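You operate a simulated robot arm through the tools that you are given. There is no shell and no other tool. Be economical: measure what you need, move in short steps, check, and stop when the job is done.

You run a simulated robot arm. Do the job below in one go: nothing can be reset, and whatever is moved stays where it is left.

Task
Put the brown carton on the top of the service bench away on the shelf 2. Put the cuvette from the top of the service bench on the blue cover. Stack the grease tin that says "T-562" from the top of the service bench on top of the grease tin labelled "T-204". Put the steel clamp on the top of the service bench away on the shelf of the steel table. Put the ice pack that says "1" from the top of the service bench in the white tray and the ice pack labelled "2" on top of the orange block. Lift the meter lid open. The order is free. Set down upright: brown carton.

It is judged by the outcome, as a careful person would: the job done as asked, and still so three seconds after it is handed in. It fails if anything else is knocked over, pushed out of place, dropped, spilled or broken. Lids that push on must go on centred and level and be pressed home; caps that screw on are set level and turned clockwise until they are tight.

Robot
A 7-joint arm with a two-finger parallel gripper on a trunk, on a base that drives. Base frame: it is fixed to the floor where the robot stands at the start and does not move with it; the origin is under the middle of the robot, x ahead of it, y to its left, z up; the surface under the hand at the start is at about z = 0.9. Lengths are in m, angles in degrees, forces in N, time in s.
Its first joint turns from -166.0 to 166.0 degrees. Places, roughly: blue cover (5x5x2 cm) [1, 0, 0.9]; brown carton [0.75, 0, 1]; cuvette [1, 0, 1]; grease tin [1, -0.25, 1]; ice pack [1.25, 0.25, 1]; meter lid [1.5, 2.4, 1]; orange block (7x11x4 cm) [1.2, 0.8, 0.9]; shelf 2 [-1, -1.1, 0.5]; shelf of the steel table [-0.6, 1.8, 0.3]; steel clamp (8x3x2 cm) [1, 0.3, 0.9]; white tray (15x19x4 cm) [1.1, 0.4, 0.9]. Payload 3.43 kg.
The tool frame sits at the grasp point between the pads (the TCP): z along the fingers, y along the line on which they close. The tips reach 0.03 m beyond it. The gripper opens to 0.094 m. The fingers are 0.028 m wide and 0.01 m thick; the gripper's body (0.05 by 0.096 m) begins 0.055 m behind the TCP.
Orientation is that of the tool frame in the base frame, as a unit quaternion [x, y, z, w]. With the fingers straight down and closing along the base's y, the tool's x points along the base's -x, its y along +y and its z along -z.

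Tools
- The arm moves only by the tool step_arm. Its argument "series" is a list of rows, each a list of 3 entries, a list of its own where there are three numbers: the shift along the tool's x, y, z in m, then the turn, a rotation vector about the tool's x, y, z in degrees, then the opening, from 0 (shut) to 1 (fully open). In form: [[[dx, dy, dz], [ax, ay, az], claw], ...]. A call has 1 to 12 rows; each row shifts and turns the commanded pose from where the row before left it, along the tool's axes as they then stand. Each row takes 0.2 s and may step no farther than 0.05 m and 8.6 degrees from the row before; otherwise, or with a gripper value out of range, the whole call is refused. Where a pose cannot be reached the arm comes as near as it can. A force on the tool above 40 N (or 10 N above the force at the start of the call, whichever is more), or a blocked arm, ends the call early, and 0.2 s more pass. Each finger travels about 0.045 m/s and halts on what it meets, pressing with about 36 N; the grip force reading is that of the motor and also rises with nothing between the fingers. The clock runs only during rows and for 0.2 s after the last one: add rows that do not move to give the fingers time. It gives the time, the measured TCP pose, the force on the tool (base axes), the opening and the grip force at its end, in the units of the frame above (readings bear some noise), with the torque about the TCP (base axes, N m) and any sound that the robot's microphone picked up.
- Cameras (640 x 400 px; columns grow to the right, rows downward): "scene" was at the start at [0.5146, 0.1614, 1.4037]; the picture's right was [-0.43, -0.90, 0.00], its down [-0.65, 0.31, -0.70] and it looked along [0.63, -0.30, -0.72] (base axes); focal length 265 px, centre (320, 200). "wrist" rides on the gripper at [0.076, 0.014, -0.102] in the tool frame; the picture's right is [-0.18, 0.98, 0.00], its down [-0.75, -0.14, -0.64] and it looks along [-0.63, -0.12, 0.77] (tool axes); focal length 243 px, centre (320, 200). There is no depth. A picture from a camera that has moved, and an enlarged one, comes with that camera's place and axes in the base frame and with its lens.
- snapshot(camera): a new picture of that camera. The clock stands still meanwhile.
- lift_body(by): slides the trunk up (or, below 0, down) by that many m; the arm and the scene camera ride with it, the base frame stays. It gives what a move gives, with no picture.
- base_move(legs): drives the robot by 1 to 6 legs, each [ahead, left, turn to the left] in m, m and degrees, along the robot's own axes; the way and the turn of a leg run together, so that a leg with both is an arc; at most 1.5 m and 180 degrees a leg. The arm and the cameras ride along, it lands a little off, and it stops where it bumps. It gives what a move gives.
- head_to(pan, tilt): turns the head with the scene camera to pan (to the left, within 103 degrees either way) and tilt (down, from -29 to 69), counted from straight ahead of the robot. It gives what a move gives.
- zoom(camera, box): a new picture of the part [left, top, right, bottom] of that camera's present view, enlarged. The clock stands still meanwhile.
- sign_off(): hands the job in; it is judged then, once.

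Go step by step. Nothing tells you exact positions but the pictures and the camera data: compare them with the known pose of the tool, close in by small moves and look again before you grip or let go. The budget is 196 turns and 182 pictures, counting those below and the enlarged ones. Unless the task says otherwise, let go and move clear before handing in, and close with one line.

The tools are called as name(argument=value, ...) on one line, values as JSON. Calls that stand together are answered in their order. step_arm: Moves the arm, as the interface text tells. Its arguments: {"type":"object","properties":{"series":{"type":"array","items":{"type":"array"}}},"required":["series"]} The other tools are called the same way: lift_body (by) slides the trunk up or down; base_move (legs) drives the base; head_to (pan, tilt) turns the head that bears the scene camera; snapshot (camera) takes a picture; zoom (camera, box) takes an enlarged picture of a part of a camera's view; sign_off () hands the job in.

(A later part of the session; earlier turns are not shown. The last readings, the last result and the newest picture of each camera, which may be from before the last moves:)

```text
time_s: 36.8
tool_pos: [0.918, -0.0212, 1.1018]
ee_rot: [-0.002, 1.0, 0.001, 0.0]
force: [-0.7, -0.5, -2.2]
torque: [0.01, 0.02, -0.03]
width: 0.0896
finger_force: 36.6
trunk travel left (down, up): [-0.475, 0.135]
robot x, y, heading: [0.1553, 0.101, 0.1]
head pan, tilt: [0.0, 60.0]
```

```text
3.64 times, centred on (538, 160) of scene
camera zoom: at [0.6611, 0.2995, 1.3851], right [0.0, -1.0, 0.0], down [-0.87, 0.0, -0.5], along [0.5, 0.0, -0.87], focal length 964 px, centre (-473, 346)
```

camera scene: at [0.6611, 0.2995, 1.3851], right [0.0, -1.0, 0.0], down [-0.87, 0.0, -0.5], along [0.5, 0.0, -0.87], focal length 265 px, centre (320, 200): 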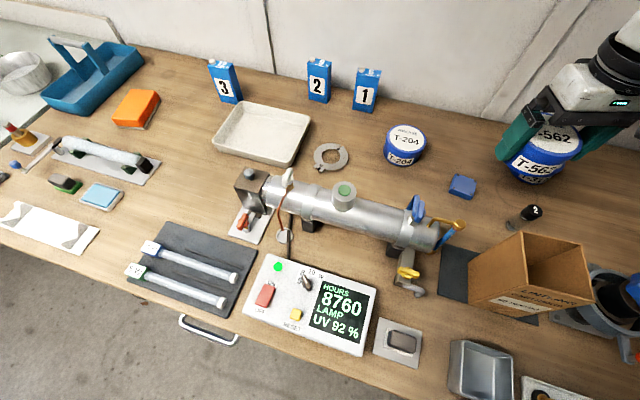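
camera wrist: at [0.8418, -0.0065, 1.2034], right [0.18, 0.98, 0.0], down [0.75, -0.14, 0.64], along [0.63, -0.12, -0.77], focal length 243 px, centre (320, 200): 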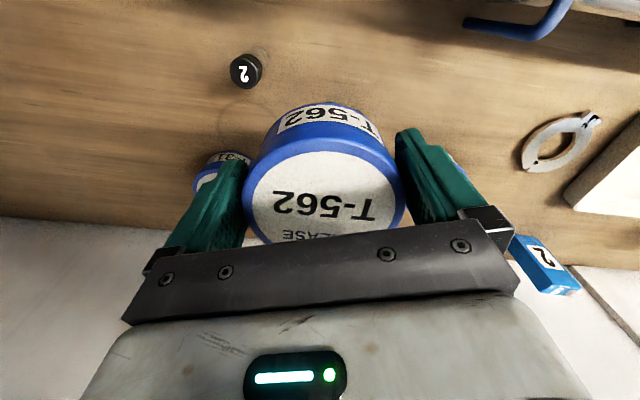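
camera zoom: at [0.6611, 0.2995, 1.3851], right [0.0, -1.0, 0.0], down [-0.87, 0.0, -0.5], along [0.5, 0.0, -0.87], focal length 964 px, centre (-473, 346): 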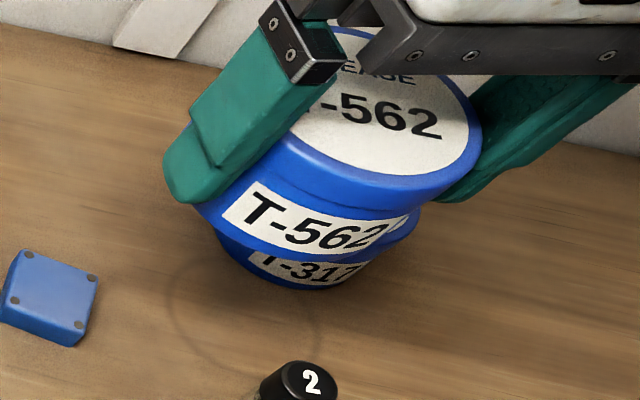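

Now I bring the held tin over T-204 (about (1.073, 0.105)), staying high.

step_arm(series=[[[-0.038, 0.031, 0], [0, 0, 0], 0.5], [[-0.038, 0.031, 0], [0, 0, 0], 0.5], [[-0.038, 0.031, 0], [0, 0, 0], 0.5], [[-0.038, 0.031, 0], [0, 0, 0], 0.5], [[0, 0, 0.05], [0, 0, 0], 0.5]])

snapshot(camera="scene")

zoom(camera="scene", box=[340, 60, 500, 180])

```text
time_s: 38.0
tool_pos: [1.0693, 0.103, 1.0525]
ee_rot: [-0.001, 1.0, 0.0, 0.0]
force: [-0.3, -0.1, -2.4]
torque: [-0.01, 0.0, 0.0]
width: 0.0897
finger_force: 36.3
trunk travel left (down, up): [-0.475, 0.135]
robot x, y, heading: [0.1514, 0.0979, 0.2]
head pan, tilt: [0.0, 60.0]
```

```text
141 pictures are left
camera scene: at [0.661, 0.2999, 1.3852], right [0.0, -1.0, 0.0], down [-0.87, 0.0, -0.5], along [0.5, 0.0, -0.87], focal length 265 px, centre (320, 200)
```

scene: 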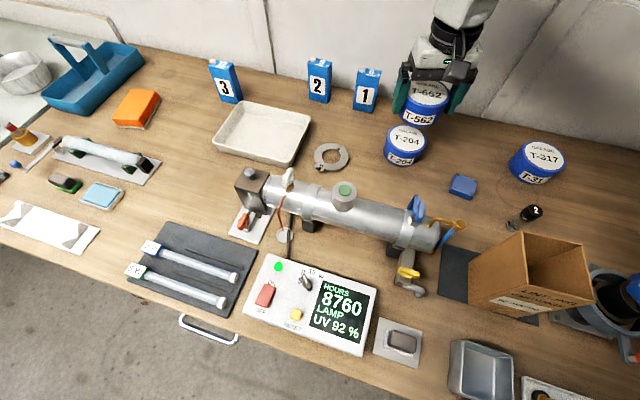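

```text
3.33 times, centred on (420, 120) of scene
camera zoom: at [0.661, 0.2999, 1.3852], right [0.0, -1.0, 0.0], down [-0.87, 0.0, -0.5], along [0.5, 0.0, -0.87], focal length 884 px, centre (-13, 467)
```

zoom: 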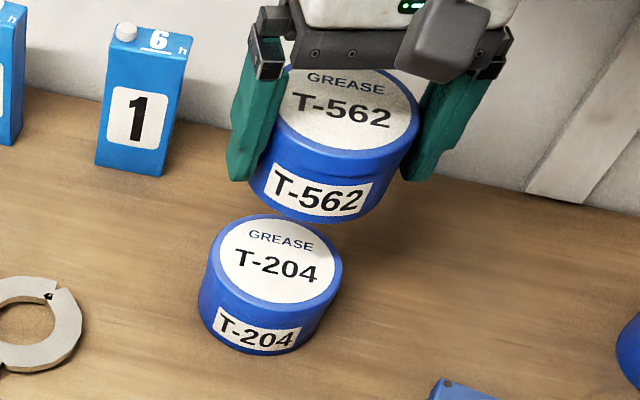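

Using the known pose of the held tin I refine: tin tops are near z 0.954 and T-204 is at about (1.061, 0.111). I correct and lower to just above.

step_arm(series=[[[0.008, 0.008, 0], [0, 0, 0], 0.5], [[0, 0, 0.025], [0, 0, 0], 0.5], [[0, 0, 0.015], [0, 0, 0], 0.5]])

zoom(camera="scene", box=[360, 70, 480, 170])

snapshot(camera="wrist")

```text
time_s: 38.8
tool_pos: [1.0624, 0.1114, 1.0109]
ee_rot: [-0.001, 1.0, -0.001, 0.0]
force: [-0.1, 1.1, -2.6]
torque: [-0.03, 0.03, 0.02]
width: 0.0896
finger_force: 35.5
trunk travel left (down, up): [-0.475, 0.135]
robot x, y, heading: [0.1572, 0.1077, 0.3]
head pan, tilt: [0.0, 60.0]
```

```text
4.00 times, centred on (420, 120) of scene
camera zoom: at [0.6612, 0.2997, 1.3851], right [0.0, -1.0, 0.0], down [-0.87, 0.0, -0.5], along [0.5, 0.0, -0.87], focal length 1061 px, centre (-80, 520)
```

zoom: 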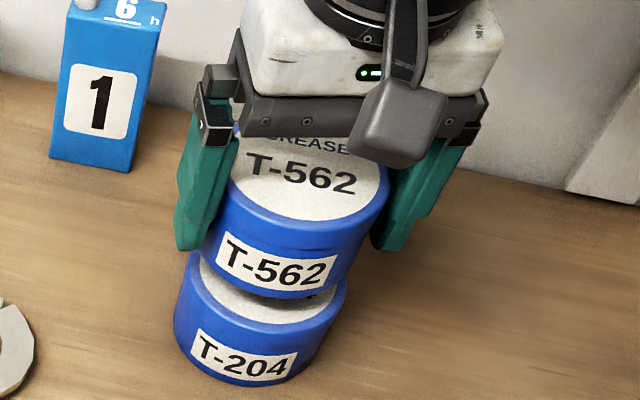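

```text
138 pictures are left
camera wrist: at [0.9851, 0.1264, 1.1131], right [0.18, 0.98, 0.0], down [0.75, -0.14, 0.64], along [0.63, -0.12, -0.77], focal length 243 px, centre (320, 200)
```

wrist: 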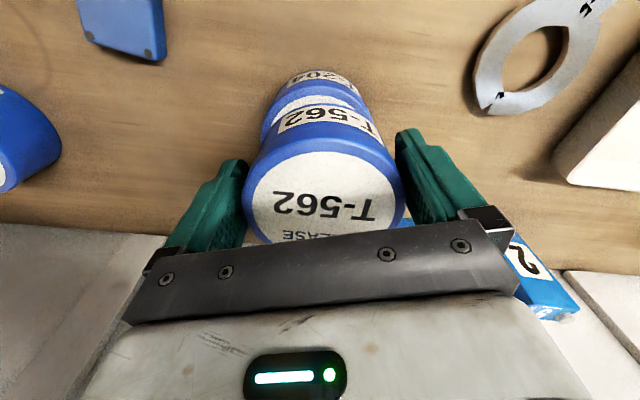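

Nearly aligned. A zoom on the wrist view tells the fore-aft offset.

zoom(camera="wrist", box=[240, 50, 420, 162])

```text
3.56 times, centred on (330, 106) of wrist
camera zoom: at [0.9851, 0.1264, 1.1131], right [0.18, 0.98, 0.0], down [0.75, -0.14, 0.64], along [0.63, -0.12, -0.77], focal length 863 px, centre (284, 534)
```

zoom: 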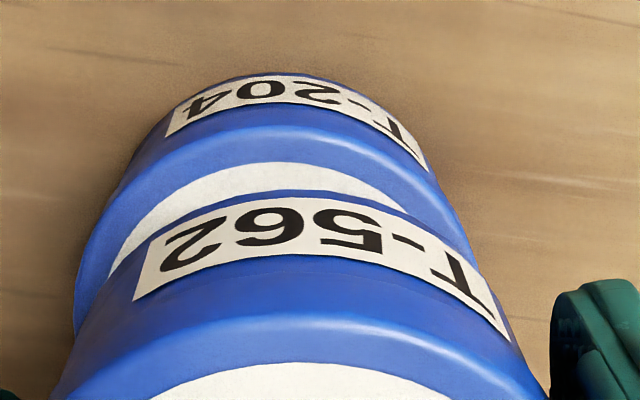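

Aligned within a couple of millimetres. I lower gently to contact.

step_arm(series=[[[0, -0.001, 0.008], [0, 0, 0], 0.5], [[0, 0, 0.004], [0, 0, 0], 0.5], [[0, 0, 0.003], [0, 0, 0], 0.5], [[0, 0, 0.0], [0, 0, 0], 0.5]])

zoom(camera="scene", box=[360, 70, 480, 170])

```text
time_s: 39.8
tool_pos: [1.0623, 0.1094, 0.9967]
ee_rot: [-0.002, 1.0, 0.0, 0.0]
force: [0.1, -0.3, -2.3]
torque: [0.01, 0.04, -0.01]
width: 0.0896
finger_force: 36.4
trunk travel left (down, up): [-0.475, 0.135]
robot x, y, heading: [0.1496, 0.0989, 0.2]
head pan, tilt: [0.0, 60.0]
```

```text
4.00 times, centred on (420, 120) of scene
camera zoom: at [0.6611, 0.2997, 1.3851], right [0.0, -1.0, 0.0], down [-0.87, 0.0, -0.5], along [0.5, 0.0, -0.87], focal length 1061 px, centre (-80, 520)
```

zoom: 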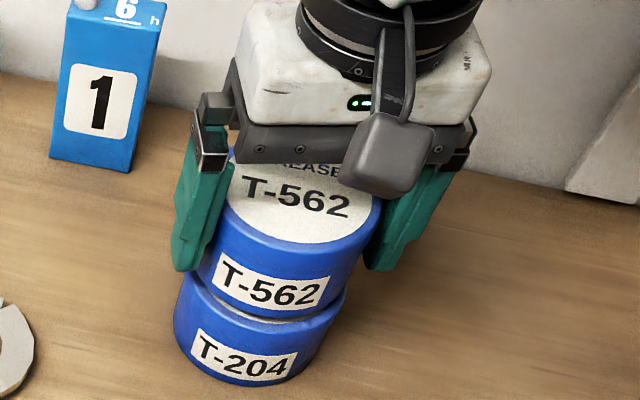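

step_arm(series=[[[0, 0, 0.002], [0, 0, 0], 0.5], [[0, 0, 0.002], [0, 0, 0], 0.5], [[0, 0, 0.002], [0, 0, 0], 0.5], [[0, 0, 0.0], [0, 0, 0], 0.5]])

zoom(camera="scene", box=[360, 70, 480, 170])

```text
time_s: 40.8
tool_pos: [1.0614, 0.1111, 0.9906]
ee_rot: [-0.002, 1.0, 0.0, 0.0]
force: [0.1, -0.4, -1.9]
torque: [-0.07, -0.02, 0.01]
width: 0.0896
finger_force: 36.5
trunk travel left (down, up): [-0.475, 0.135]
robot x, y, heading: [0.1545, 0.1, 0.5]
head pan, tilt: [0.0, 60.0]
```

```text
4.00 times, centred on (420, 120) of scene
camera zoom: at [0.6611, 0.2996, 1.3851], right [0.0, -1.0, 0.0], down [-0.87, 0.0, -0.5], along [0.5, 0.0, -0.87], focal length 1061 px, centre (-80, 520)
```

zoom: 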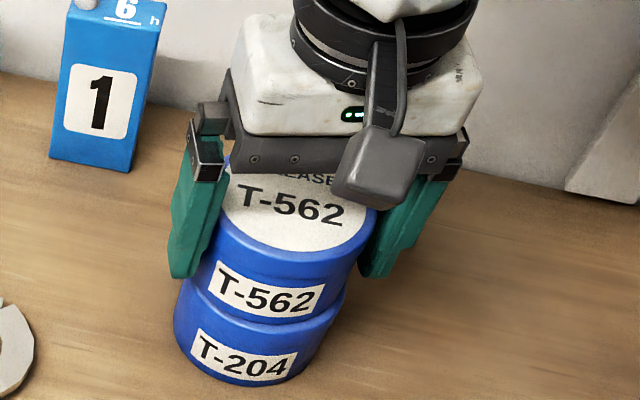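

Nearly touching; a few more millimetres.

step_arm(series=[[[0, 0, 0.0015], [0, 0, 0], 0.5], [[0, 0, 0.0015], [0, 0, 0], 0.5], [[0, 0, 0.0], [0, 0, 0], 0.5]])

```text
time_s: 41.6
tool_pos: [1.0626, 0.1114, 0.99]
ee_rot: [-0.001, 1.0, 0.002, 0.002]
force: [-1.8, -0.3, 22.7]
torque: [-0.14, 0.23, 0.12]
width: 0.0895
finger_force: 36.0
trunk travel left (down, up): [-0.475, 0.135]
robot x, y, heading: [0.1544, 0.1039, 0.4]
head pan, tilt: [0.0, 60.0]
```

Contact. Ease off slightly, open, and rise straight up.

step_arm(series=[[[0, 0, -0.0015], [0, 0, 0], 0.5], [[0, 0, 0], [0, 0, 0], 1], [[0, 0, 0], [0, 0, 0], 1], [[0, 0, 0], [0, 0, 0], 1], [[0, 0, -0.01], [0, 0, 0], 1], [[0, 0, -0.02], [0, 0, 0], 1], [[0, 0, -0.04], [0, 0, 0], 1], [[0, 0, -0.05], [0, 0, 0], 1]])

zoom(camera="scene", box=[340, 60, 580, 240])

snapshot(camera="wrist")

```text
time_s: 43.4
tool_pos: [1.0606, 0.1107, 1.1085]
ee_rot: [-0.002, 1.0, 0.0, 0.0]
force: [-0.7, -0.2, 0.6]
torque: [0.0, 0.0, -0.01]
width: 0.0943
finger_force: 0.1
trunk travel left (down, up): [-0.475, 0.135]
robot x, y, heading: [0.1538, 0.1024, 0.2]
head pan, tilt: [0.0, 60.0]
```

```text
2.22 times, centred on (460, 150) of scene
camera zoom: at [0.6611, 0.2997, 1.385], right [0.0, -1.0, 0.0], down [-0.87, 0.0, -0.5], along [0.5, 0.0, -0.87], focal length 589 px, centre (9, 311)
```

zoom: 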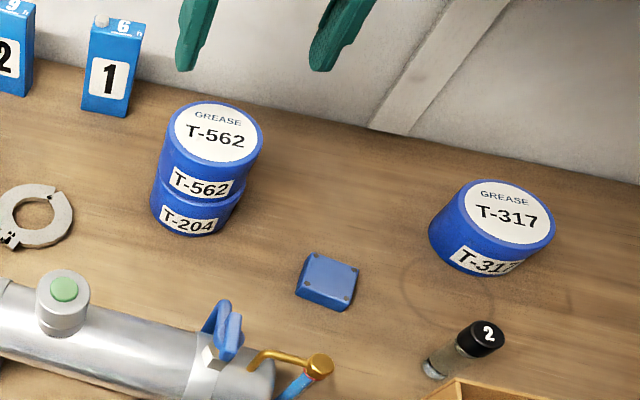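

```text
133 pictures are left
camera wrist: at [0.9842, 0.1248, 1.2102], right [0.18, 0.98, 0.0], down [0.75, -0.14, 0.64], along [0.63, -0.12, -0.77], focal length 243 px, centre (320, 200)
```

wrist: 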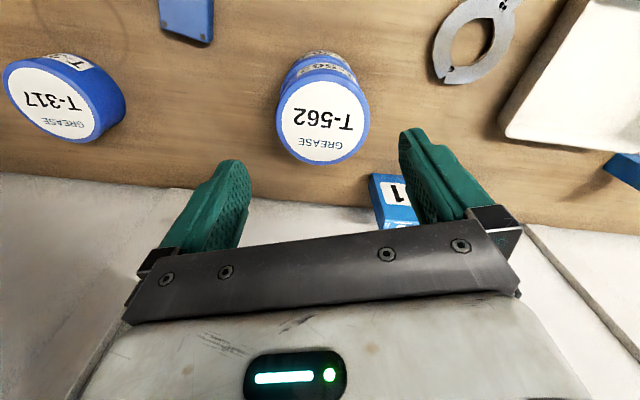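

The stack is neat. The bench is turned about 17° in my frame; next are the ice packs, so I pull the arm back and drive to about (0.30, 0.40).

step_arm(series=[[[0.05, 0, 0], [0, 0, 0], 1], [[0.05, 0, -0.0], [0, 0, 0], 1], [[0.05, 0, -0.0], [0, 0, 0], 1]])

base_move(legs=[[0, 0.3, 0], [0.15, 0, 0]])

head_to(pan=-10, tilt=55)

snapshot(camera="scene")

snapshot(camera="wrist")

```text
time_s: 44.2
tool_pos: [0.912, 0.114, 1.1074]
ee_rot: [-0.001, 1.0, 0.0, 0.0]
force: [0.4, 0.3, -0.2]
torque: [-0.01, 0.03, 0.01]
width: 0.0941
finger_force: 0.1
trunk travel left (down, up): [-0.475, 0.135]
robot x, y, heading: [0.1558, 0.0995, 0.3]
head pan, tilt: [0.0, 60.0]
```

```text
time_s: 47.2
tool_pos: [1.0601, 0.4066, 1.107]
ee_rot: [0.001, 1.0, 0.0, 0.0]
force: [0.8, -0.1, -0.1]
torque: [-0.03, -0.03, 0.01]
width: 0.094
finger_force: 0.0
trunk travel left (down, up): [-0.475, 0.135]
robot x, y, heading: [0.3009, 0.3985, -0.6]
head pan, tilt: [0.0, 60.0]
```

```text
time_s: 48.0
tool_pos: [1.0605, 0.4054, 1.1076]
ee_rot: [0.002, 1.0, 0.0, 0.0]
force: [-0.9, -0.5, 0.5]
torque: [0.03, 0.03, -0.01]
width: 0.094
finger_force: 0.0
trunk travel left (down, up): [-0.475, 0.135]
robot x, y, heading: [0.3003, 0.4008, -0.3]
head pan, tilt: [-10.0, 55.0]
```

```text
132 pictures are left
camera scene: at [0.8148, 0.5818, 1.3912], right [-0.18, -0.98, 0.0], down [-0.81, 0.15, -0.57], along [0.56, -0.1, -0.82], focal length 265 px, centre (320, 200)
```

scene: 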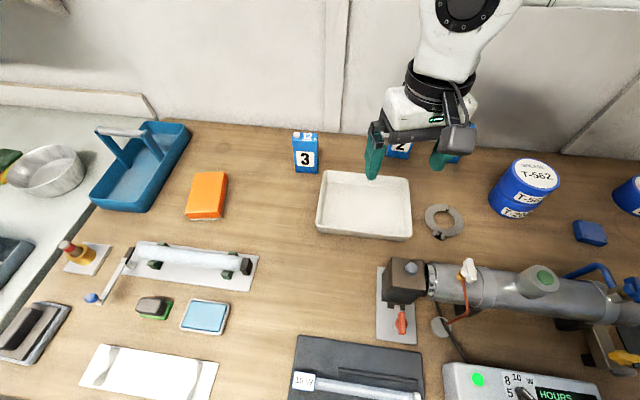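

```text
131 pictures are left
camera wrist: at [0.9841, 0.4213, 1.209], right [0.19, 0.98, 0.0], down [0.75, -0.14, 0.64], along [0.63, -0.12, -0.77], focal length 243 px, centre (320, 200)
```

wrist: 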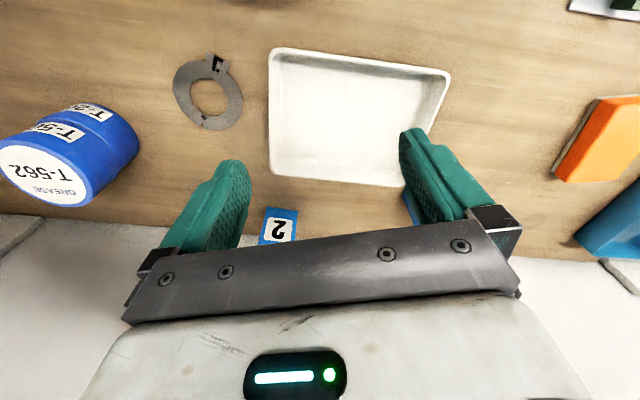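

Pack 1 should be near (1.22, 0.186), turned about 14°. I move toward it and turn the tool to match.

step_arm(series=[[[-0.016, -0.044, 0], [0, 0, 0], 1], [[-0.016, -0.044, 0], [0, 0, 0], 1], [[-0.016, -0.044, 0], [0, 0, 0], 1], [[-0.016, -0.044, 0], [0, 0, 0], 1], [[-0.016, -0.044, 0], [0, 0, 0], 1], [[0, 0, 0], [0, 0, 7], 1], [[0, 0, 0], [0, 0, 7], 1]])

snapshot(camera="wrist")

zoom(camera="scene", box=[360, 90, 560, 215])

```text
time_s: 49.5
tool_pos: [1.1404, 0.1857, 1.1077]
ee_rot: [0.125, 0.992, -0.001, 0.0]
force: [0.1, 0.5, 0.2]
torque: [0.01, 0.04, 0.04]
width: 0.094
finger_force: 0.0
trunk travel left (down, up): [-0.475, 0.135]
robot x, y, heading: [0.3033, 0.3998, -0.6]
head pan, tilt: [-10.0, 55.0]
```

```text
130 pictures are left
camera wrist: at [1.0697, 0.2187, 1.2094], right [0.42, 0.91, 0.0], down [0.7, -0.32, 0.64], along [0.58, -0.27, -0.77], focal length 243 px, centre (320, 200)
```

wrist: 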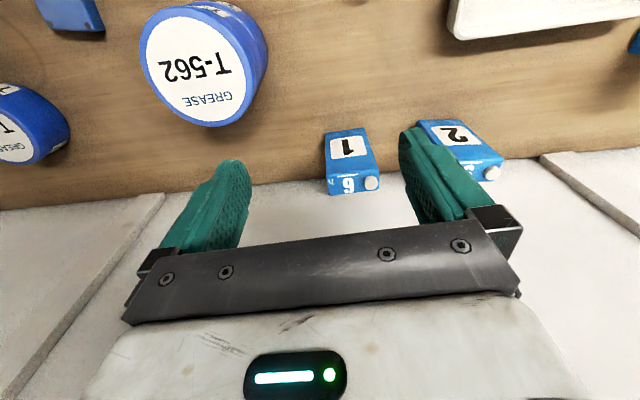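

```text
3.20 times, centred on (460, 152) of scene
camera zoom: at [0.8148, 0.5816, 1.3912], right [-0.18, -0.98, 0.0], down [-0.81, 0.15, -0.57], along [0.56, -0.1, -0.82], focal length 849 px, centre (-128, 352)
```

zoom: 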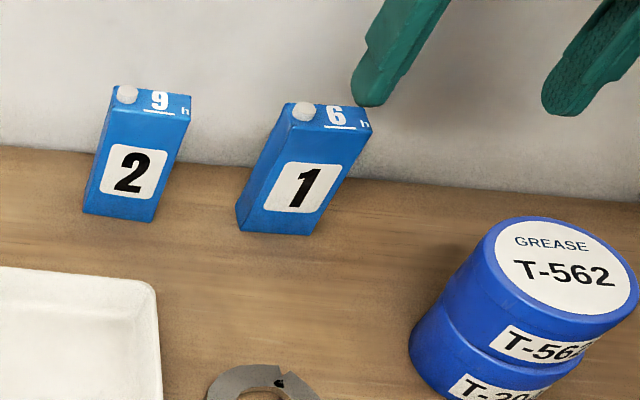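

The wall is close behind the packs, so I tilt the hand about 21° (fingers leaning forward) to keep the hand off the wall, then approach pack 1.

step_arm(series=[[[0, 0, 0], [0, -7, 0], 1], [[0, 0, 0], [0, -7, 0], 1], [[0, 0, 0], [0, -7, 0], 1], [[-0.0287, 0.0109, 0.0351], [0, 0, 0], 1], [[-0.0287, 0.0109, 0.0351], [0, 0, 0], 1]])

snapshot(camera="wrist")

zoom(camera="scene", box=[360, 40, 560, 165])

```text
time_s: 50.8
tool_pos: [1.2221, 0.19, 1.0634]
ee_rot: [0.122, 0.976, -0.022, 0.18]
force: [0.5, -1.0, -0.1]
torque: [-0.02, -0.01, -0.01]
width: 0.0941
finger_force: 0.1
trunk travel left (down, up): [-0.475, 0.135]
robot x, y, heading: [0.2977, 0.403, -0.3]
head pan, tilt: [-10.0, 55.0]
```

```text
128 pictures are left
camera wrist: at [1.1203, 0.2298, 1.1315], right [0.41, 0.91, 0.07], down [0.42, -0.25, 0.87], along [0.81, -0.33, -0.49], focal length 243 px, centre (320, 200)
```

wrist: 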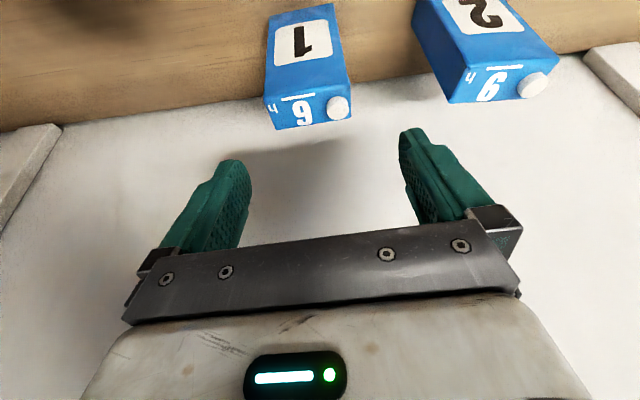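

```text
3.20 times, centred on (460, 102) of scene
camera zoom: at [0.8148, 0.5815, 1.3913], right [-0.18, -0.98, 0.0], down [-0.81, 0.15, -0.57], along [0.56, -0.1, -0.82], focal length 849 px, centre (-128, 512)
```

zoom: 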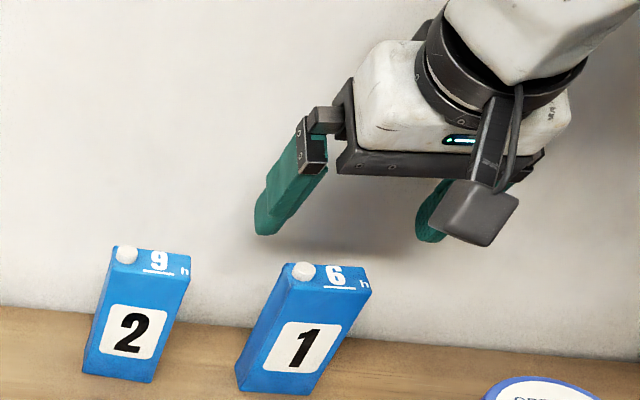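

Lined up to within 5 mm. Vertical descent in tilted axes, then grip.

step_arm(series=[[[0.0117, -0.0017, 0.0305], [0, 0, 0], 1], [[0.0117, -0.0017, 0.0305], [0, 0, 0], 1], [[0.0117, -0.0017, 0.0305], [0, 0, 0], 1], [[0, 0, 0], [0, 0, 0], 1]])

snapshot(camera="wrist")

zoom(camera="scene", box=[360, 60, 560, 185])

```text
time_s: 51.8
tool_pos: [1.2204, 0.1829, 0.9652]
ee_rot: [0.122, 0.976, -0.022, 0.181]
force: [-0.7, 0.0, 0.1]
torque: [-0.01, -0.02, -0.03]
width: 0.0939
finger_force: 0.1
trunk travel left (down, up): [-0.475, 0.135]
robot x, y, heading: [0.3028, 0.4022, -0.1]
head pan, tilt: [-10.0, 55.0]
```

```text
126 pictures are left
camera wrist: at [1.1186, 0.2225, 1.0331], right [0.41, 0.91, 0.07], down [0.42, -0.25, 0.87], along [0.81, -0.33, -0.49], focal length 243 px, centre (320, 200)
```

wrist: 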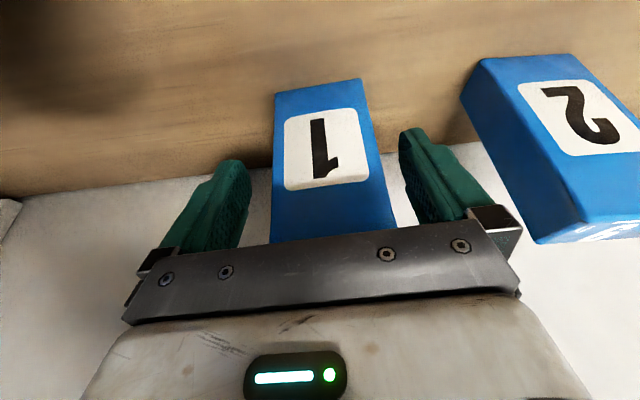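

```text
3.20 times, centred on (460, 122) of scene
camera zoom: at [0.8149, 0.5817, 1.3912], right [-0.18, -0.98, 0.0], down [-0.81, 0.15, -0.57], along [0.56, -0.1, -0.82], focal length 849 px, centre (-128, 448)
```

zoom: 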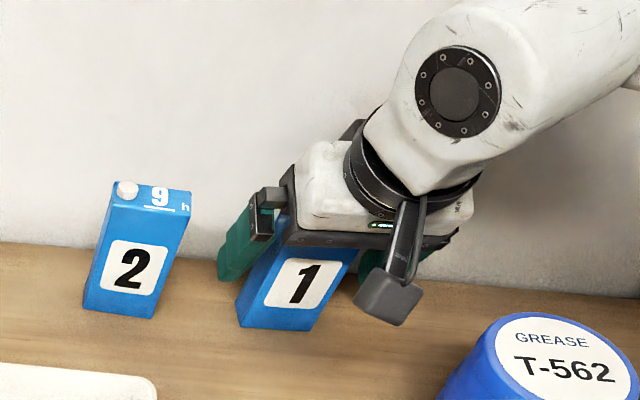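

Between the fingers. Close and lift a little.

step_arm(series=[[[0, 0, 0], [0, 0, 0], 0.4], [[0, 0, 0], [0, 0, 0], 0.4], [[0, 0, 0], [0, 0, 0], 0.4], [[0, 0, 0], [0, 0, 0], 0.4], [[-0.0072, 0, -0.0187], [0, 0, 0], 0.4], [[-0.0143, 0, -0.0374], [0, 0, 0], 0.4], [[-0.0179, 0, -0.0467], [0, 0, 0], 0.4], [[0, 0, 0], [0, 0, 0], 0.4]])

snapshot(camera="wrist")

snapshot(camera="scene")

```text
time_s: 53.5
tool_pos: [1.2211, 0.1828, 1.0769]
ee_rot: [0.121, 0.976, -0.022, 0.18]
force: [-0.1, -0.6, -0.3]
torque: [0.01, -0.01, 0.0]
width: 0.0592
finger_force: 36.0
trunk travel left (down, up): [-0.475, 0.135]
robot x, y, heading: [0.3027, 0.3991, -0.3]
head pan, tilt: [-10.0, 55.0]
```

```text
124 pictures are left
camera wrist: at [1.119, 0.2225, 1.144], right [0.41, 0.91, 0.07], down [0.43, -0.25, 0.87], along [0.81, -0.33, -0.49], focal length 243 px, centre (320, 200)
```

wrist: 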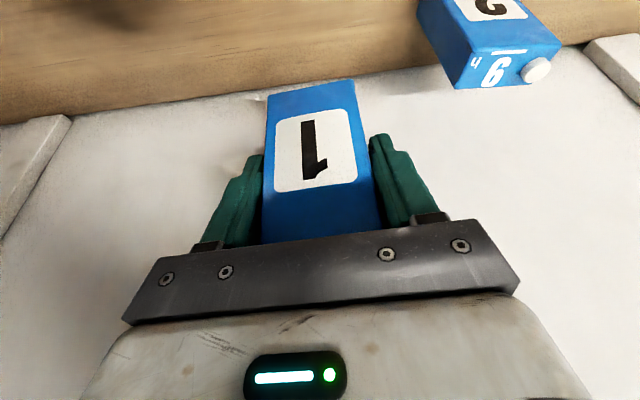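

```text
123 pictures are left
camera scene: at [0.8148, 0.5818, 1.3912], right [-0.18, -0.98, 0.0], down [-0.81, 0.15, -0.57], along [0.56, -0.1, -0.82], focal length 265 px, centre (320, 200)
```

scene: 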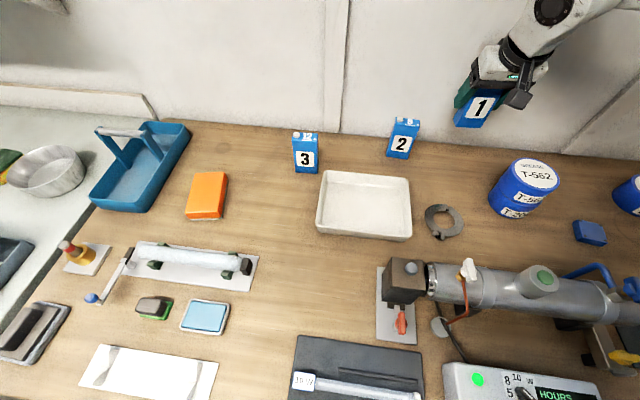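

Pack 1 is held upright. I raise it, pull back, and carry it over the tray centre (about (1.116, 0.43)).

step_arm(series=[[[-0.0107, 0, -0.028], [0, 0, 0], 0.4], [[0.0317, -0.0087, -0.0121], [0, 0, 0], 0.4], [[0.0317, -0.0087, -0.0121], [0, 0, 0], 0.4], [[0.0317, -0.0087, -0.0121], [0, 0, 0], 0.4], [[0.0095, 0.0399, -0.0037], [0, 0, 0], 0.4], [[0.0095, 0.0399, -0.0037], [0, 0, 0], 0.4], [[0.0095, 0.0399, -0.0037], [0, 0, 0], 0.4], [[0.0095, 0.0399, -0.0037], [0, 0, 0], 0.4], [[0.0095, 0.0399, -0.0037], [0, 0, 0], 0.4], [[0.0095, 0.0399, -0.0037], [0, 0, 0], 0.4]])

snapshot(camera="scene")

snapshot(camera="wrist")

```text
time_s: 55.8
tool_pos: [1.1146, 0.4306, 1.1033]
ee_rot: [0.123, 0.976, -0.022, 0.181]
force: [0.4, -0.4, -1.2]
torque: [0.01, -0.02, 0.03]
width: 0.0588
finger_force: 36.1
trunk travel left (down, up): [-0.475, 0.135]
robot x, y, heading: [0.3006, 0.4018, -0.5]
head pan, tilt: [-10.0, 55.0]
```

```text
122 pictures are left
camera scene: at [0.8149, 0.5814, 1.3912], right [-0.18, -0.98, 0.0], down [-0.81, 0.15, -0.57], along [0.56, -0.1, -0.82], focal length 265 px, centre (320, 200)
```

scene: 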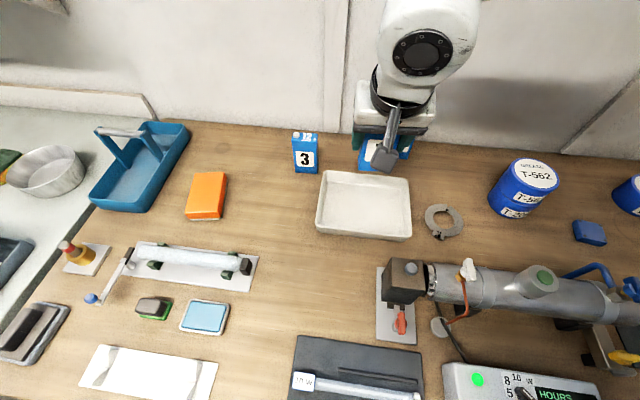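

```text
121 pictures are left
camera wrist: at [1.0131, 0.4707, 1.1714], right [0.41, 0.91, 0.07], down [0.42, -0.25, 0.87], along [0.81, -0.33, -0.49], focal length 243 px, centre (320, 200)
```

wrist: 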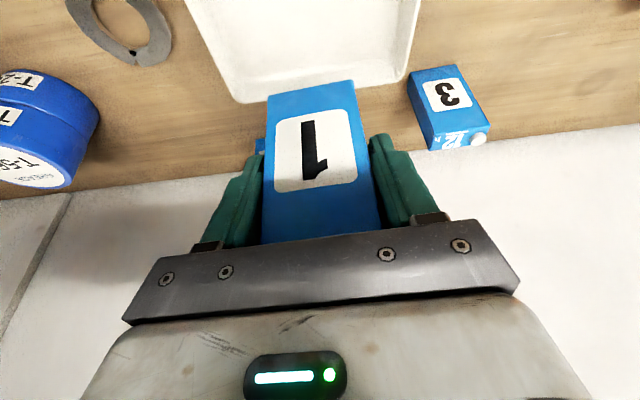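

Positioned over the tray; lowering.

step_arm(series=[[[0.0149, 0, 0.0389], [0, 0, 0], 0.4], [[0.0149, 0, 0.0389], [0, 0, 0], 0.4], [[0.0149, 0, 0.0389], [0, 0, 0], 0.4], [[0, 0, 0], [0, 0, 0], 0.4]])

zoom(camera="scene", box=[280, 110, 480, 260])

```text
time_s: 56.8
tool_pos: [1.1157, 0.43, 0.9792]
ee_rot: [0.123, 0.975, -0.023, 0.181]
force: [-0.1, -0.9, -2.3]
torque: [0.01, 0.02, 0.01]
width: 0.0592
finger_force: 35.8
trunk travel left (down, up): [-0.475, 0.135]
robot x, y, heading: [0.3015, 0.3998, -0.1]
head pan, tilt: [-10.0, 55.0]
```

```text
2.67 times, centred on (380, 185) of scene
camera zoom: at [0.815, 0.5818, 1.3911], right [-0.18, -0.98, 0.0], down [-0.81, 0.15, -0.57], along [0.56, -0.1, -0.82], focal length 707 px, centre (160, 240)
```

zoom: 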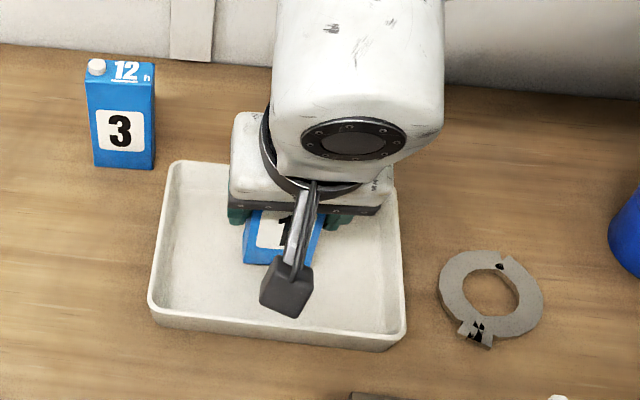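

Inside the tray. Lower gently until contact.

step_arm(series=[[[0.0011, 0, 0.0028], [0, 0, 0], 0.4], [[0.0011, 0, 0.0028], [0, 0, 0], 0.4], [[0, 0, 0], [0, 0, 0], 0.4]])

```text
time_s: 57.5
tool_pos: [1.1151, 0.4297, 0.9738]
ee_rot: [0.123, 0.976, -0.024, 0.181]
force: [0.3, 0.2, -2.0]
torque: [-0.04, 0.02, -0.02]
width: 0.0589
finger_force: 36.3
trunk travel left (down, up): [-0.475, 0.135]
robot x, y, heading: [0.3037, 0.4031, -0.3]
head pan, tilt: [-10.0, 55.0]
```

step_arm(series=[[[0.0007, 0, 0.0019], [0, 0, 0], 0.4], [[0.0007, 0, 0.0019], [0, 0, 0], 0.4], [[0, 0, 0], [0, 0, 0], 0.4]])

```text
time_s: 58.4
tool_pos: [1.1145, 0.4298, 0.9705]
ee_rot: [0.123, 0.976, -0.023, 0.181]
force: [-1.8, -0.5, 7.3]
torque: [-0.11, 0.18, -0.01]
width: 0.059
finger_force: 36.5
trunk travel left (down, up): [-0.475, 0.135]
robot x, y, heading: [0.301, 0.401, -0.4]
head pan, tilt: [-10.0, 55.0]
```

Contact. Open and rise.

step_arm(series=[[[0, 0, 0], [0, 0, 0], 1], [[0, 0, 0], [0, 0, 0], 1], [[0, 0, 0], [0, 0, 0], 1], [[0, 0, 0], [0, 0, 0], 1], [[-0.0107, 0, -0.028], [0, 0, 0], 1], [[-0.0149, 0, -0.0389], [0, 0, 0], 1], [[-0.0179, 0, -0.0467], [0, 0, 0], 1]])

zoom(camera="scene", box=[280, 80, 480, 240])

snapshot(camera="wrist")

```text
time_s: 60.0
tool_pos: [1.1139, 0.4308, 1.0916]
ee_rot: [0.121, 0.976, -0.022, 0.18]
force: [0.0, 0.5, -0.4]
torque: [-0.02, 0.01, 0.0]
width: 0.0939
finger_force: 0.0
trunk travel left (down, up): [-0.475, 0.135]
robot x, y, heading: [0.3021, 0.4013, -0.5]
head pan, tilt: [-10.0, 55.0]
```

```text
2.50 times, centred on (380, 160) of scene
camera zoom: at [0.8149, 0.5819, 1.3911], right [-0.18, -0.98, 0.0], down [-0.81, 0.15, -0.57], along [0.56, -0.1, -0.82], focal length 663 px, centre (170, 300)
```

zoom: 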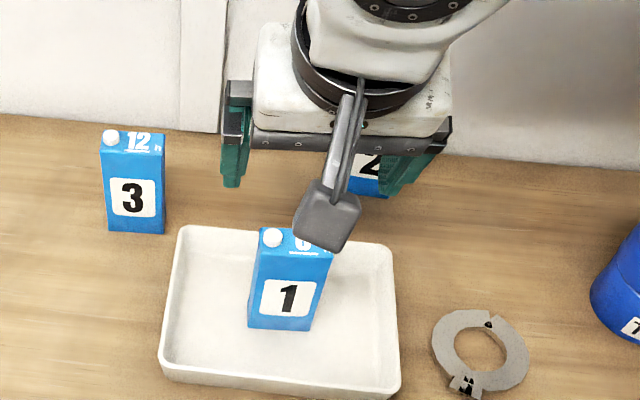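

```text
118 pictures are left
camera wrist: at [1.0134, 0.4709, 1.1587], right [0.41, 0.91, 0.07], down [0.43, -0.25, 0.87], along [0.81, -0.33, -0.49], focal length 243 px, centre (320, 200)
```

wrist: 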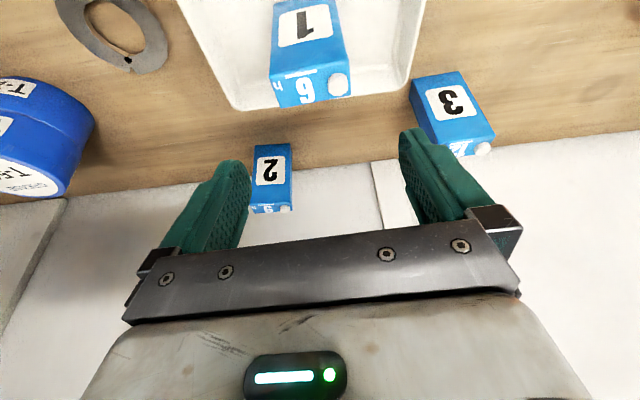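

Pack 1 stands in the tray. Next pack 2, centre about (1.26, 0.303).

step_arm(series=[[[-0.0303, -0.0176, 0.0176], [0, 0, 0], 1], [[-0.0303, -0.0176, 0.0176], [0, 0, 0], 1], [[-0.0303, -0.0176, 0.0176], [0, 0, 0], 1], [[-0.0303, -0.0176, 0.0176], [0, 0, 0], 1], [[-0.0303, -0.0176, 0.0176], [0, 0, 0], 1]])

snapshot(camera="wrist")

```text
time_s: 61.1
tool_pos: [1.2603, 0.3019, 1.0616]
ee_rot: [0.122, 0.976, -0.023, 0.181]
force: [0.5, 0.2, 1.9]
torque: [0.0, 0.0, -0.02]
width: 0.0941
finger_force: 0.0
trunk travel left (down, up): [-0.475, 0.135]
robot x, y, heading: [0.3002, 0.3976, -0.2]
head pan, tilt: [-10.0, 55.0]
```

```text
117 pictures are left
camera wrist: at [1.1591, 0.342, 1.1302], right [0.41, 0.91, 0.07], down [0.42, -0.25, 0.87], along [0.81, -0.33, -0.49], focal length 243 px, centre (320, 200)
```

wrist: 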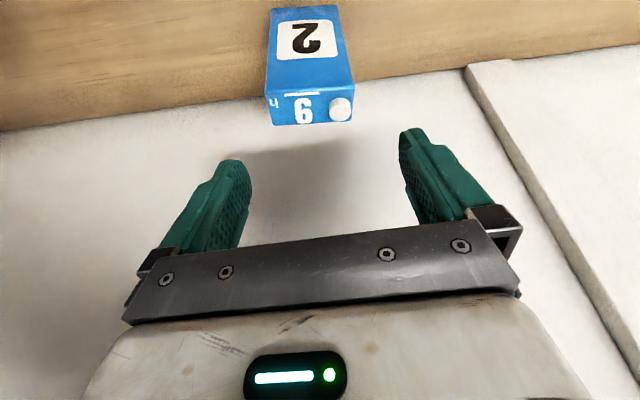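

Same picture as with pack 1; same descent, then close and lift.

step_arm(series=[[[0.0115, -0.0012, 0.0301], [0, 0, 0], 1], [[0.0115, -0.0012, 0.0301], [0, 0, 0], 1], [[0.0115, -0.0012, 0.0301], [0, 0, 0], 1], [[0, 0, 0], [0, 0, 0], 0.4], [[0, 0, 0], [0, 0, 0], 0.4], [[0, 0, 0], [0, 0, 0], 0.4], [[0, 0, 0], [0, 0, 0], 0.4]])

snapshot(camera="wrist")

```text
time_s: 62.8
tool_pos: [1.2595, 0.2976, 0.9654]
ee_rot: [0.121, 0.976, -0.022, 0.18]
force: [-0.2, -0.1, -0.4]
torque: [-0.04, -0.01, 0.04]
width: 0.0588
finger_force: 36.3
trunk travel left (down, up): [-0.475, 0.135]
robot x, y, heading: [0.3052, 0.4001, -0.5]
head pan, tilt: [-10.0, 55.0]
```

```text
116 pictures are left
camera wrist: at [1.1583, 0.3391, 1.033], right [0.41, 0.91, 0.07], down [0.42, -0.25, 0.87], along [0.81, -0.33, -0.49], focal length 243 px, centre (320, 200)
```

wrist: 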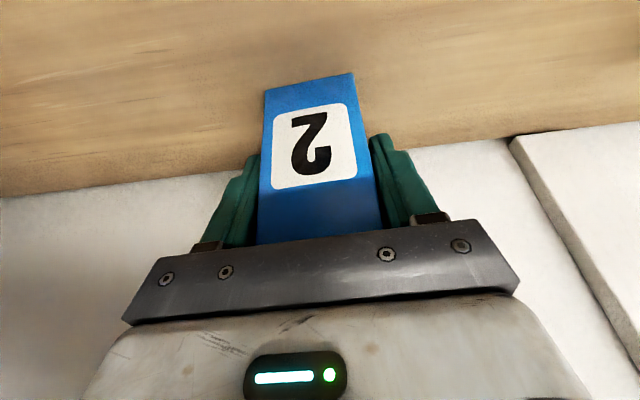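

Held. Lift 0.15 and carry left towards the orange block.

step_arm(series=[[[-0.0134, 0, -0.035], [0, 0, 0], 0.4], [[-0.0134, 0, -0.035], [0, 0, 0], 0.4], [[-0.0134, 0, -0.035], [0, 0, 0], 0.4], [[-0.0134, 0, -0.035], [0, 0, 0], 0.4]])

step_arm(series=[[[0.0183, 0.0409, -0.007], [0, 0, 0], 0.4], [[0.0183, 0.0409, -0.007], [0, 0, 0], 0.4], [[0.0183, 0.0409, -0.007], [0, 0, 0], 0.4], [[0.0183, 0.0409, -0.007], [0, 0, 0], 0.4], [[0.0183, 0.0409, -0.007], [0, 0, 0], 0.4], [[0.0183, 0.0409, -0.007], [0, 0, 0], 0.4], [[0.0183, 0.0409, -0.007], [0, 0, 0], 0.4], [[0.0183, 0.0409, -0.007], [0, 0, 0], 0.4], [[0.0183, 0.0409, -0.007], [0, 0, 0], 0.4]])

head_to(pan=20, tilt=50)

snapshot(camera="scene")

snapshot(camera="wrist")

```text
time_s: 63.8
tool_pos: [1.2593, 0.2988, 1.1164]
ee_rot: [0.122, 0.976, -0.022, 0.18]
force: [-0.2, 0.8, -2.3]
torque: [0.03, -0.01, 0.02]
width: 0.059
finger_force: 36.1
trunk travel left (down, up): [-0.475, 0.135]
robot x, y, heading: [0.3011, 0.4045, -0.2]
head pan, tilt: [-10.0, 55.0]
```

```text
time_s: 65.8
tool_pos: [1.1792, 0.6987, 1.116]
ee_rot: [0.124, 0.975, -0.023, 0.181]
force: [0.5, -1.0, -1.9]
torque: [0.03, 0.0, 0.01]
width: 0.0592
finger_force: 35.9
trunk travel left (down, up): [-0.475, 0.135]
robot x, y, heading: [0.2987, 0.3997, -0.5]
head pan, tilt: [-10.0, 55.0]
```

```text
time_s: 66.7
tool_pos: [1.1798, 0.6989, 1.117]
ee_rot: [0.122, 0.975, -0.022, 0.182]
force: [-0.4, -0.2, -1.2]
torque: [-0.01, 0.02, 0.05]
width: 0.059
finger_force: 36.1
trunk travel left (down, up): [-0.475, 0.135]
robot x, y, heading: [0.3048, 0.4022, -0.3]
head pan, tilt: [20.0, 50.0]
```

```text
115 pictures are left
camera scene: at [0.8165, 0.6207, 1.3976], right [0.34, -0.94, 0.0], down [-0.72, -0.26, -0.64], along [0.6, 0.22, -0.77], focal length 265 px, centre (320, 200)
```

scene: 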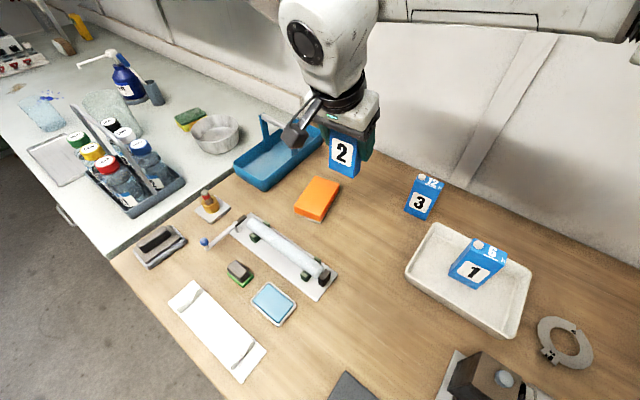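

```text
114 pictures are left
camera wrist: at [1.0781, 0.7392, 1.1845], right [0.41, 0.91, 0.07], down [0.42, -0.25, 0.87], along [0.81, -0.33, -0.49], focal length 243 px, centre (320, 200)
```

wrist: 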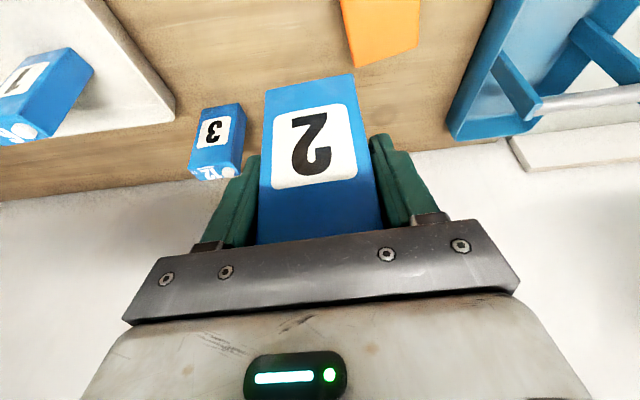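

I zoom in on the orange block to find its centre and direction.

zoom(camera="scene", box=[280, 120, 400, 240])

```text
3.33 times, centred on (340, 180) of scene
camera zoom: at [0.8165, 0.6207, 1.3976], right [0.34, -0.94, 0.0], down [-0.72, -0.26, -0.64], along [0.6, 0.22, -0.77], focal length 884 px, centre (253, 267)
```

zoom: 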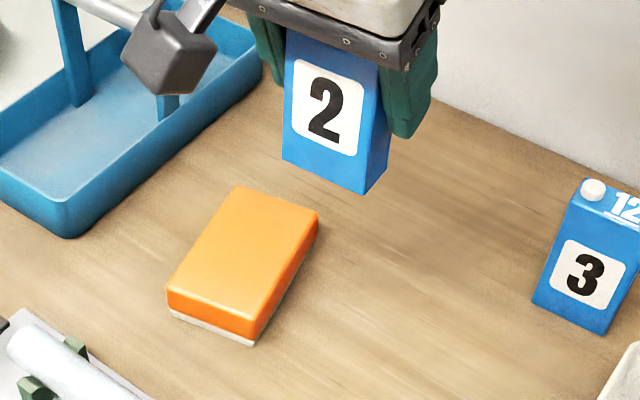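

Block centre ≈ (1.187, 0.7625). I move over it and lower to just above.

step_arm(series=[[[0.0046, 0.0316, -0.0018], [0, 0, 0], 0.4], [[0.0046, 0.0316, -0.0018], [0, 0, 0], 0.4], [[0.0122, 0, 0.0318], [0, 0, 0], 0.4], [[0.0122, 0, 0.0318], [0, 0, 0], 0.4], [[0.0122, 0, 0.0318], [0, 0, 0], 0.4], [[0, 0, 0], [0, 0, 0], 0.4]])

zoom(camera="scene", box=[260, 120, 380, 240])

snapshot(camera="wrist")

```text
time_s: 68.1
tool_pos: [1.1865, 0.7637, 1.0143]
ee_rot: [0.122, 0.976, -0.023, 0.181]
force: [0.0, 0.4, -1.8]
torque: [-0.05, -0.05, 0.01]
width: 0.059
finger_force: 36.1
trunk travel left (down, up): [-0.475, 0.135]
robot x, y, heading: [0.3032, 0.4027, -0.1]
head pan, tilt: [20.0, 50.0]
```

```text
3.33 times, centred on (320, 180) of scene
camera zoom: at [0.8165, 0.6209, 1.3976], right [0.34, -0.94, 0.0], down [-0.72, -0.26, -0.64], along [0.6, 0.22, -0.77], focal length 884 px, centre (320, 267)
```

zoom: 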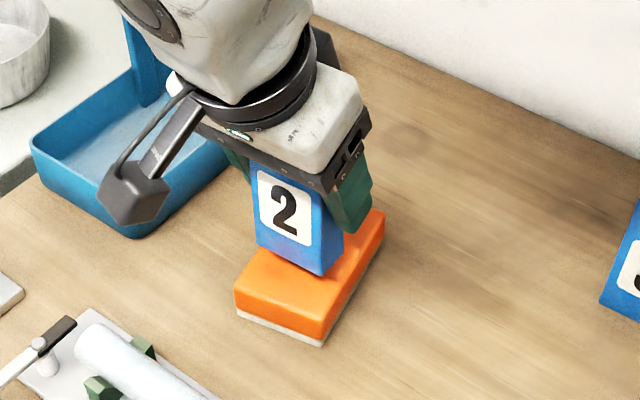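

```text
111 pictures are left
camera wrist: at [1.084, 0.8047, 1.0816], right [0.41, 0.91, 0.07], down [0.42, -0.25, 0.87], along [0.81, -0.33, -0.49], focal length 243 px, centre (320, 200)
```

wrist: 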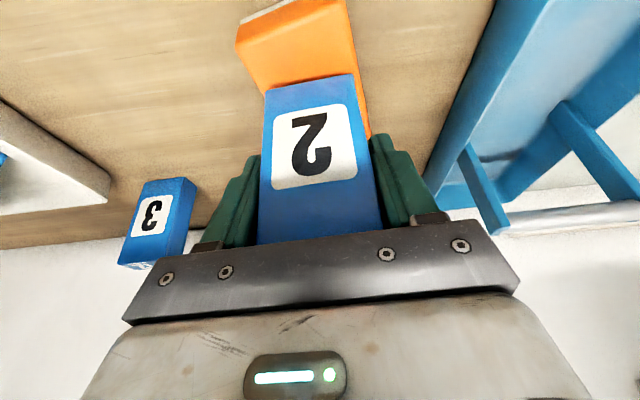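

Slightly off and rotated relative to the block; I turn it about 8° and shift 5 mm right.

step_arm(series=[[[-0.0011, -0.0048, 0.0004], [0, 0, 0], 0.4], [[0, 0, 0], [-2.86, 0, -7.47], 0.4], [[0, 0, 0], [0, 0, 0], 0.4]])

zoom(camera="scene", box=[270, 140, 370, 240])

zoom(camera="wrist", box=[200, 0, 440, 150])

```text
time_s: 68.9
tool_pos: [1.1854, 0.7588, 1.0132]
ee_rot: [0.053, 0.982, -0.01, 0.182]
force: [0.9, 0.0, -0.4]
torque: [-0.02, -0.02, -0.01]
width: 0.0591
finger_force: 35.6
trunk travel left (down, up): [-0.475, 0.135]
robot x, y, heading: [0.3012, 0.4016, -0.2]
head pan, tilt: [20.0, 50.0]
```

```text
4.00 times, centred on (320, 190) of scene
camera zoom: at [0.8165, 0.6208, 1.3976], right [0.34, -0.94, 0.0], down [-0.72, -0.26, -0.64], along [0.6, 0.22, -0.77], focal length 1061 px, centre (320, 240)
```

zoom: 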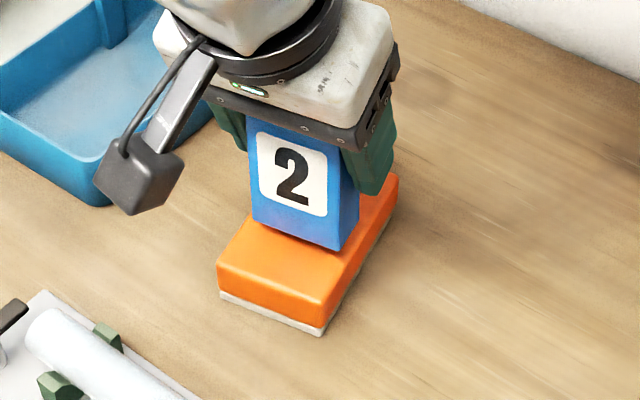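

```text
2.67 times, centred on (320, 75) of wrist
camera zoom: at [1.0791, 0.7842, 1.082], right [0.28, 0.96, 0.07], down [0.46, -0.19, 0.87], along [0.85, -0.21, -0.49], focal length 647 px, centre (320, 533)
```

zoom: 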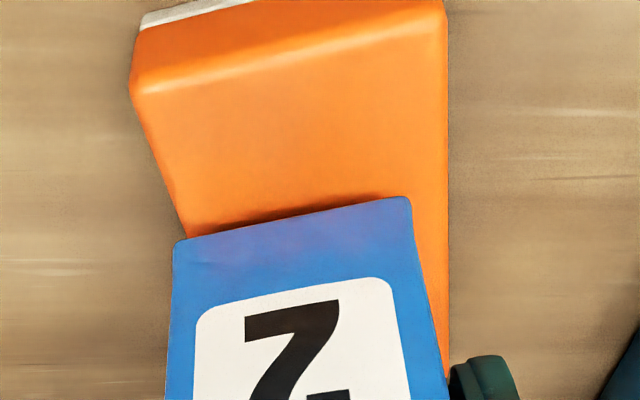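

Comparing both views, the pack needs +4 mm in y. Then lower to contact.

step_arm(series=[[[0.0004, 0.0038, 0], [0, 0, 0], 0.4], [[0.0014, 0, 0.0037], [0, 0, 0], 0.4], [[0.0011, 0, 0.0028], [0, 0, 0], 0.4], [[0, 0, 0], [0, 0, 0], 0.4]])

```text
time_s: 69.9
tool_pos: [1.1858, 0.7631, 1.0054]
ee_rot: [0.054, 0.982, -0.01, 0.182]
force: [0.7, -1.2, -1.8]
torque: [-0.02, -0.02, -0.02]
width: 0.0592
finger_force: 36.1
trunk travel left (down, up): [-0.475, 0.135]
robot x, y, heading: [0.303, 0.4016, -0.3]
head pan, tilt: [20.0, 50.0]
```

step_arm(series=[[[0.0007, 0, 0.0019], [0, 0, 0], 0.4], [[0.0007, 0, 0.0019], [0, 0, 0], 0.4], [[0, 0, 0], [0, 0, 0], 0.4]])

zoom(camera="scene", box=[270, 140, 370, 240])

```text
time_s: 70.7
tool_pos: [1.1855, 0.7621, 1.0038]
ee_rot: [0.054, 0.982, -0.01, 0.182]
force: [-0.1, 0.0, -1.7]
torque: [-0.01, 0.04, -0.02]
width: 0.0592
finger_force: 36.4
trunk travel left (down, up): [-0.475, 0.135]
robot x, y, heading: [0.3, 0.4032, -0.5]
head pan, tilt: [20.0, 50.0]
```

```text
4.00 times, centred on (320, 190) of scene
camera zoom: at [0.8165, 0.6208, 1.3976], right [0.34, -0.94, 0.0], down [-0.72, -0.26, -0.64], along [0.6, 0.22, -0.77], focal length 1061 px, centre (320, 240)
```

zoom: 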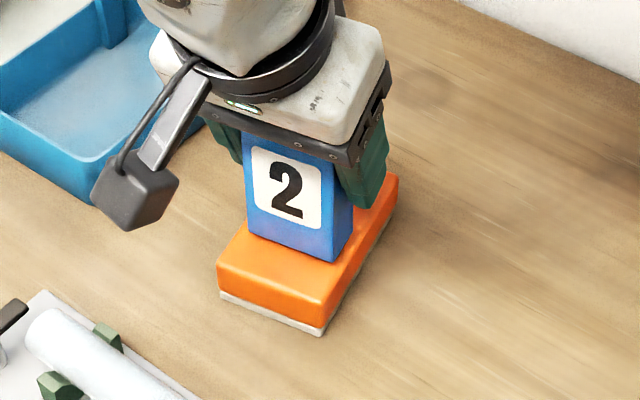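

step_arm(series=[[[0.0007, 0, 0.0019], [0, 0, 0], 0.4], [[0.0004, 0, 0.0009], [0, 0, 0], 0.4], [[0, 0, 0], [0, 0, 0], 0.4]])

```text
time_s: 71.5
tool_pos: [1.1843, 0.7621, 1.0002]
ee_rot: [0.053, 0.982, -0.01, 0.182]
force: [-0.7, 0.8, -2.0]
torque: [-0.01, -0.02, 0.0]
width: 0.0592
finger_force: 35.9
trunk travel left (down, up): [-0.475, 0.135]
robot x, y, heading: [0.3028, 0.4003, -0.3]
head pan, tilt: [20.0, 50.0]
```

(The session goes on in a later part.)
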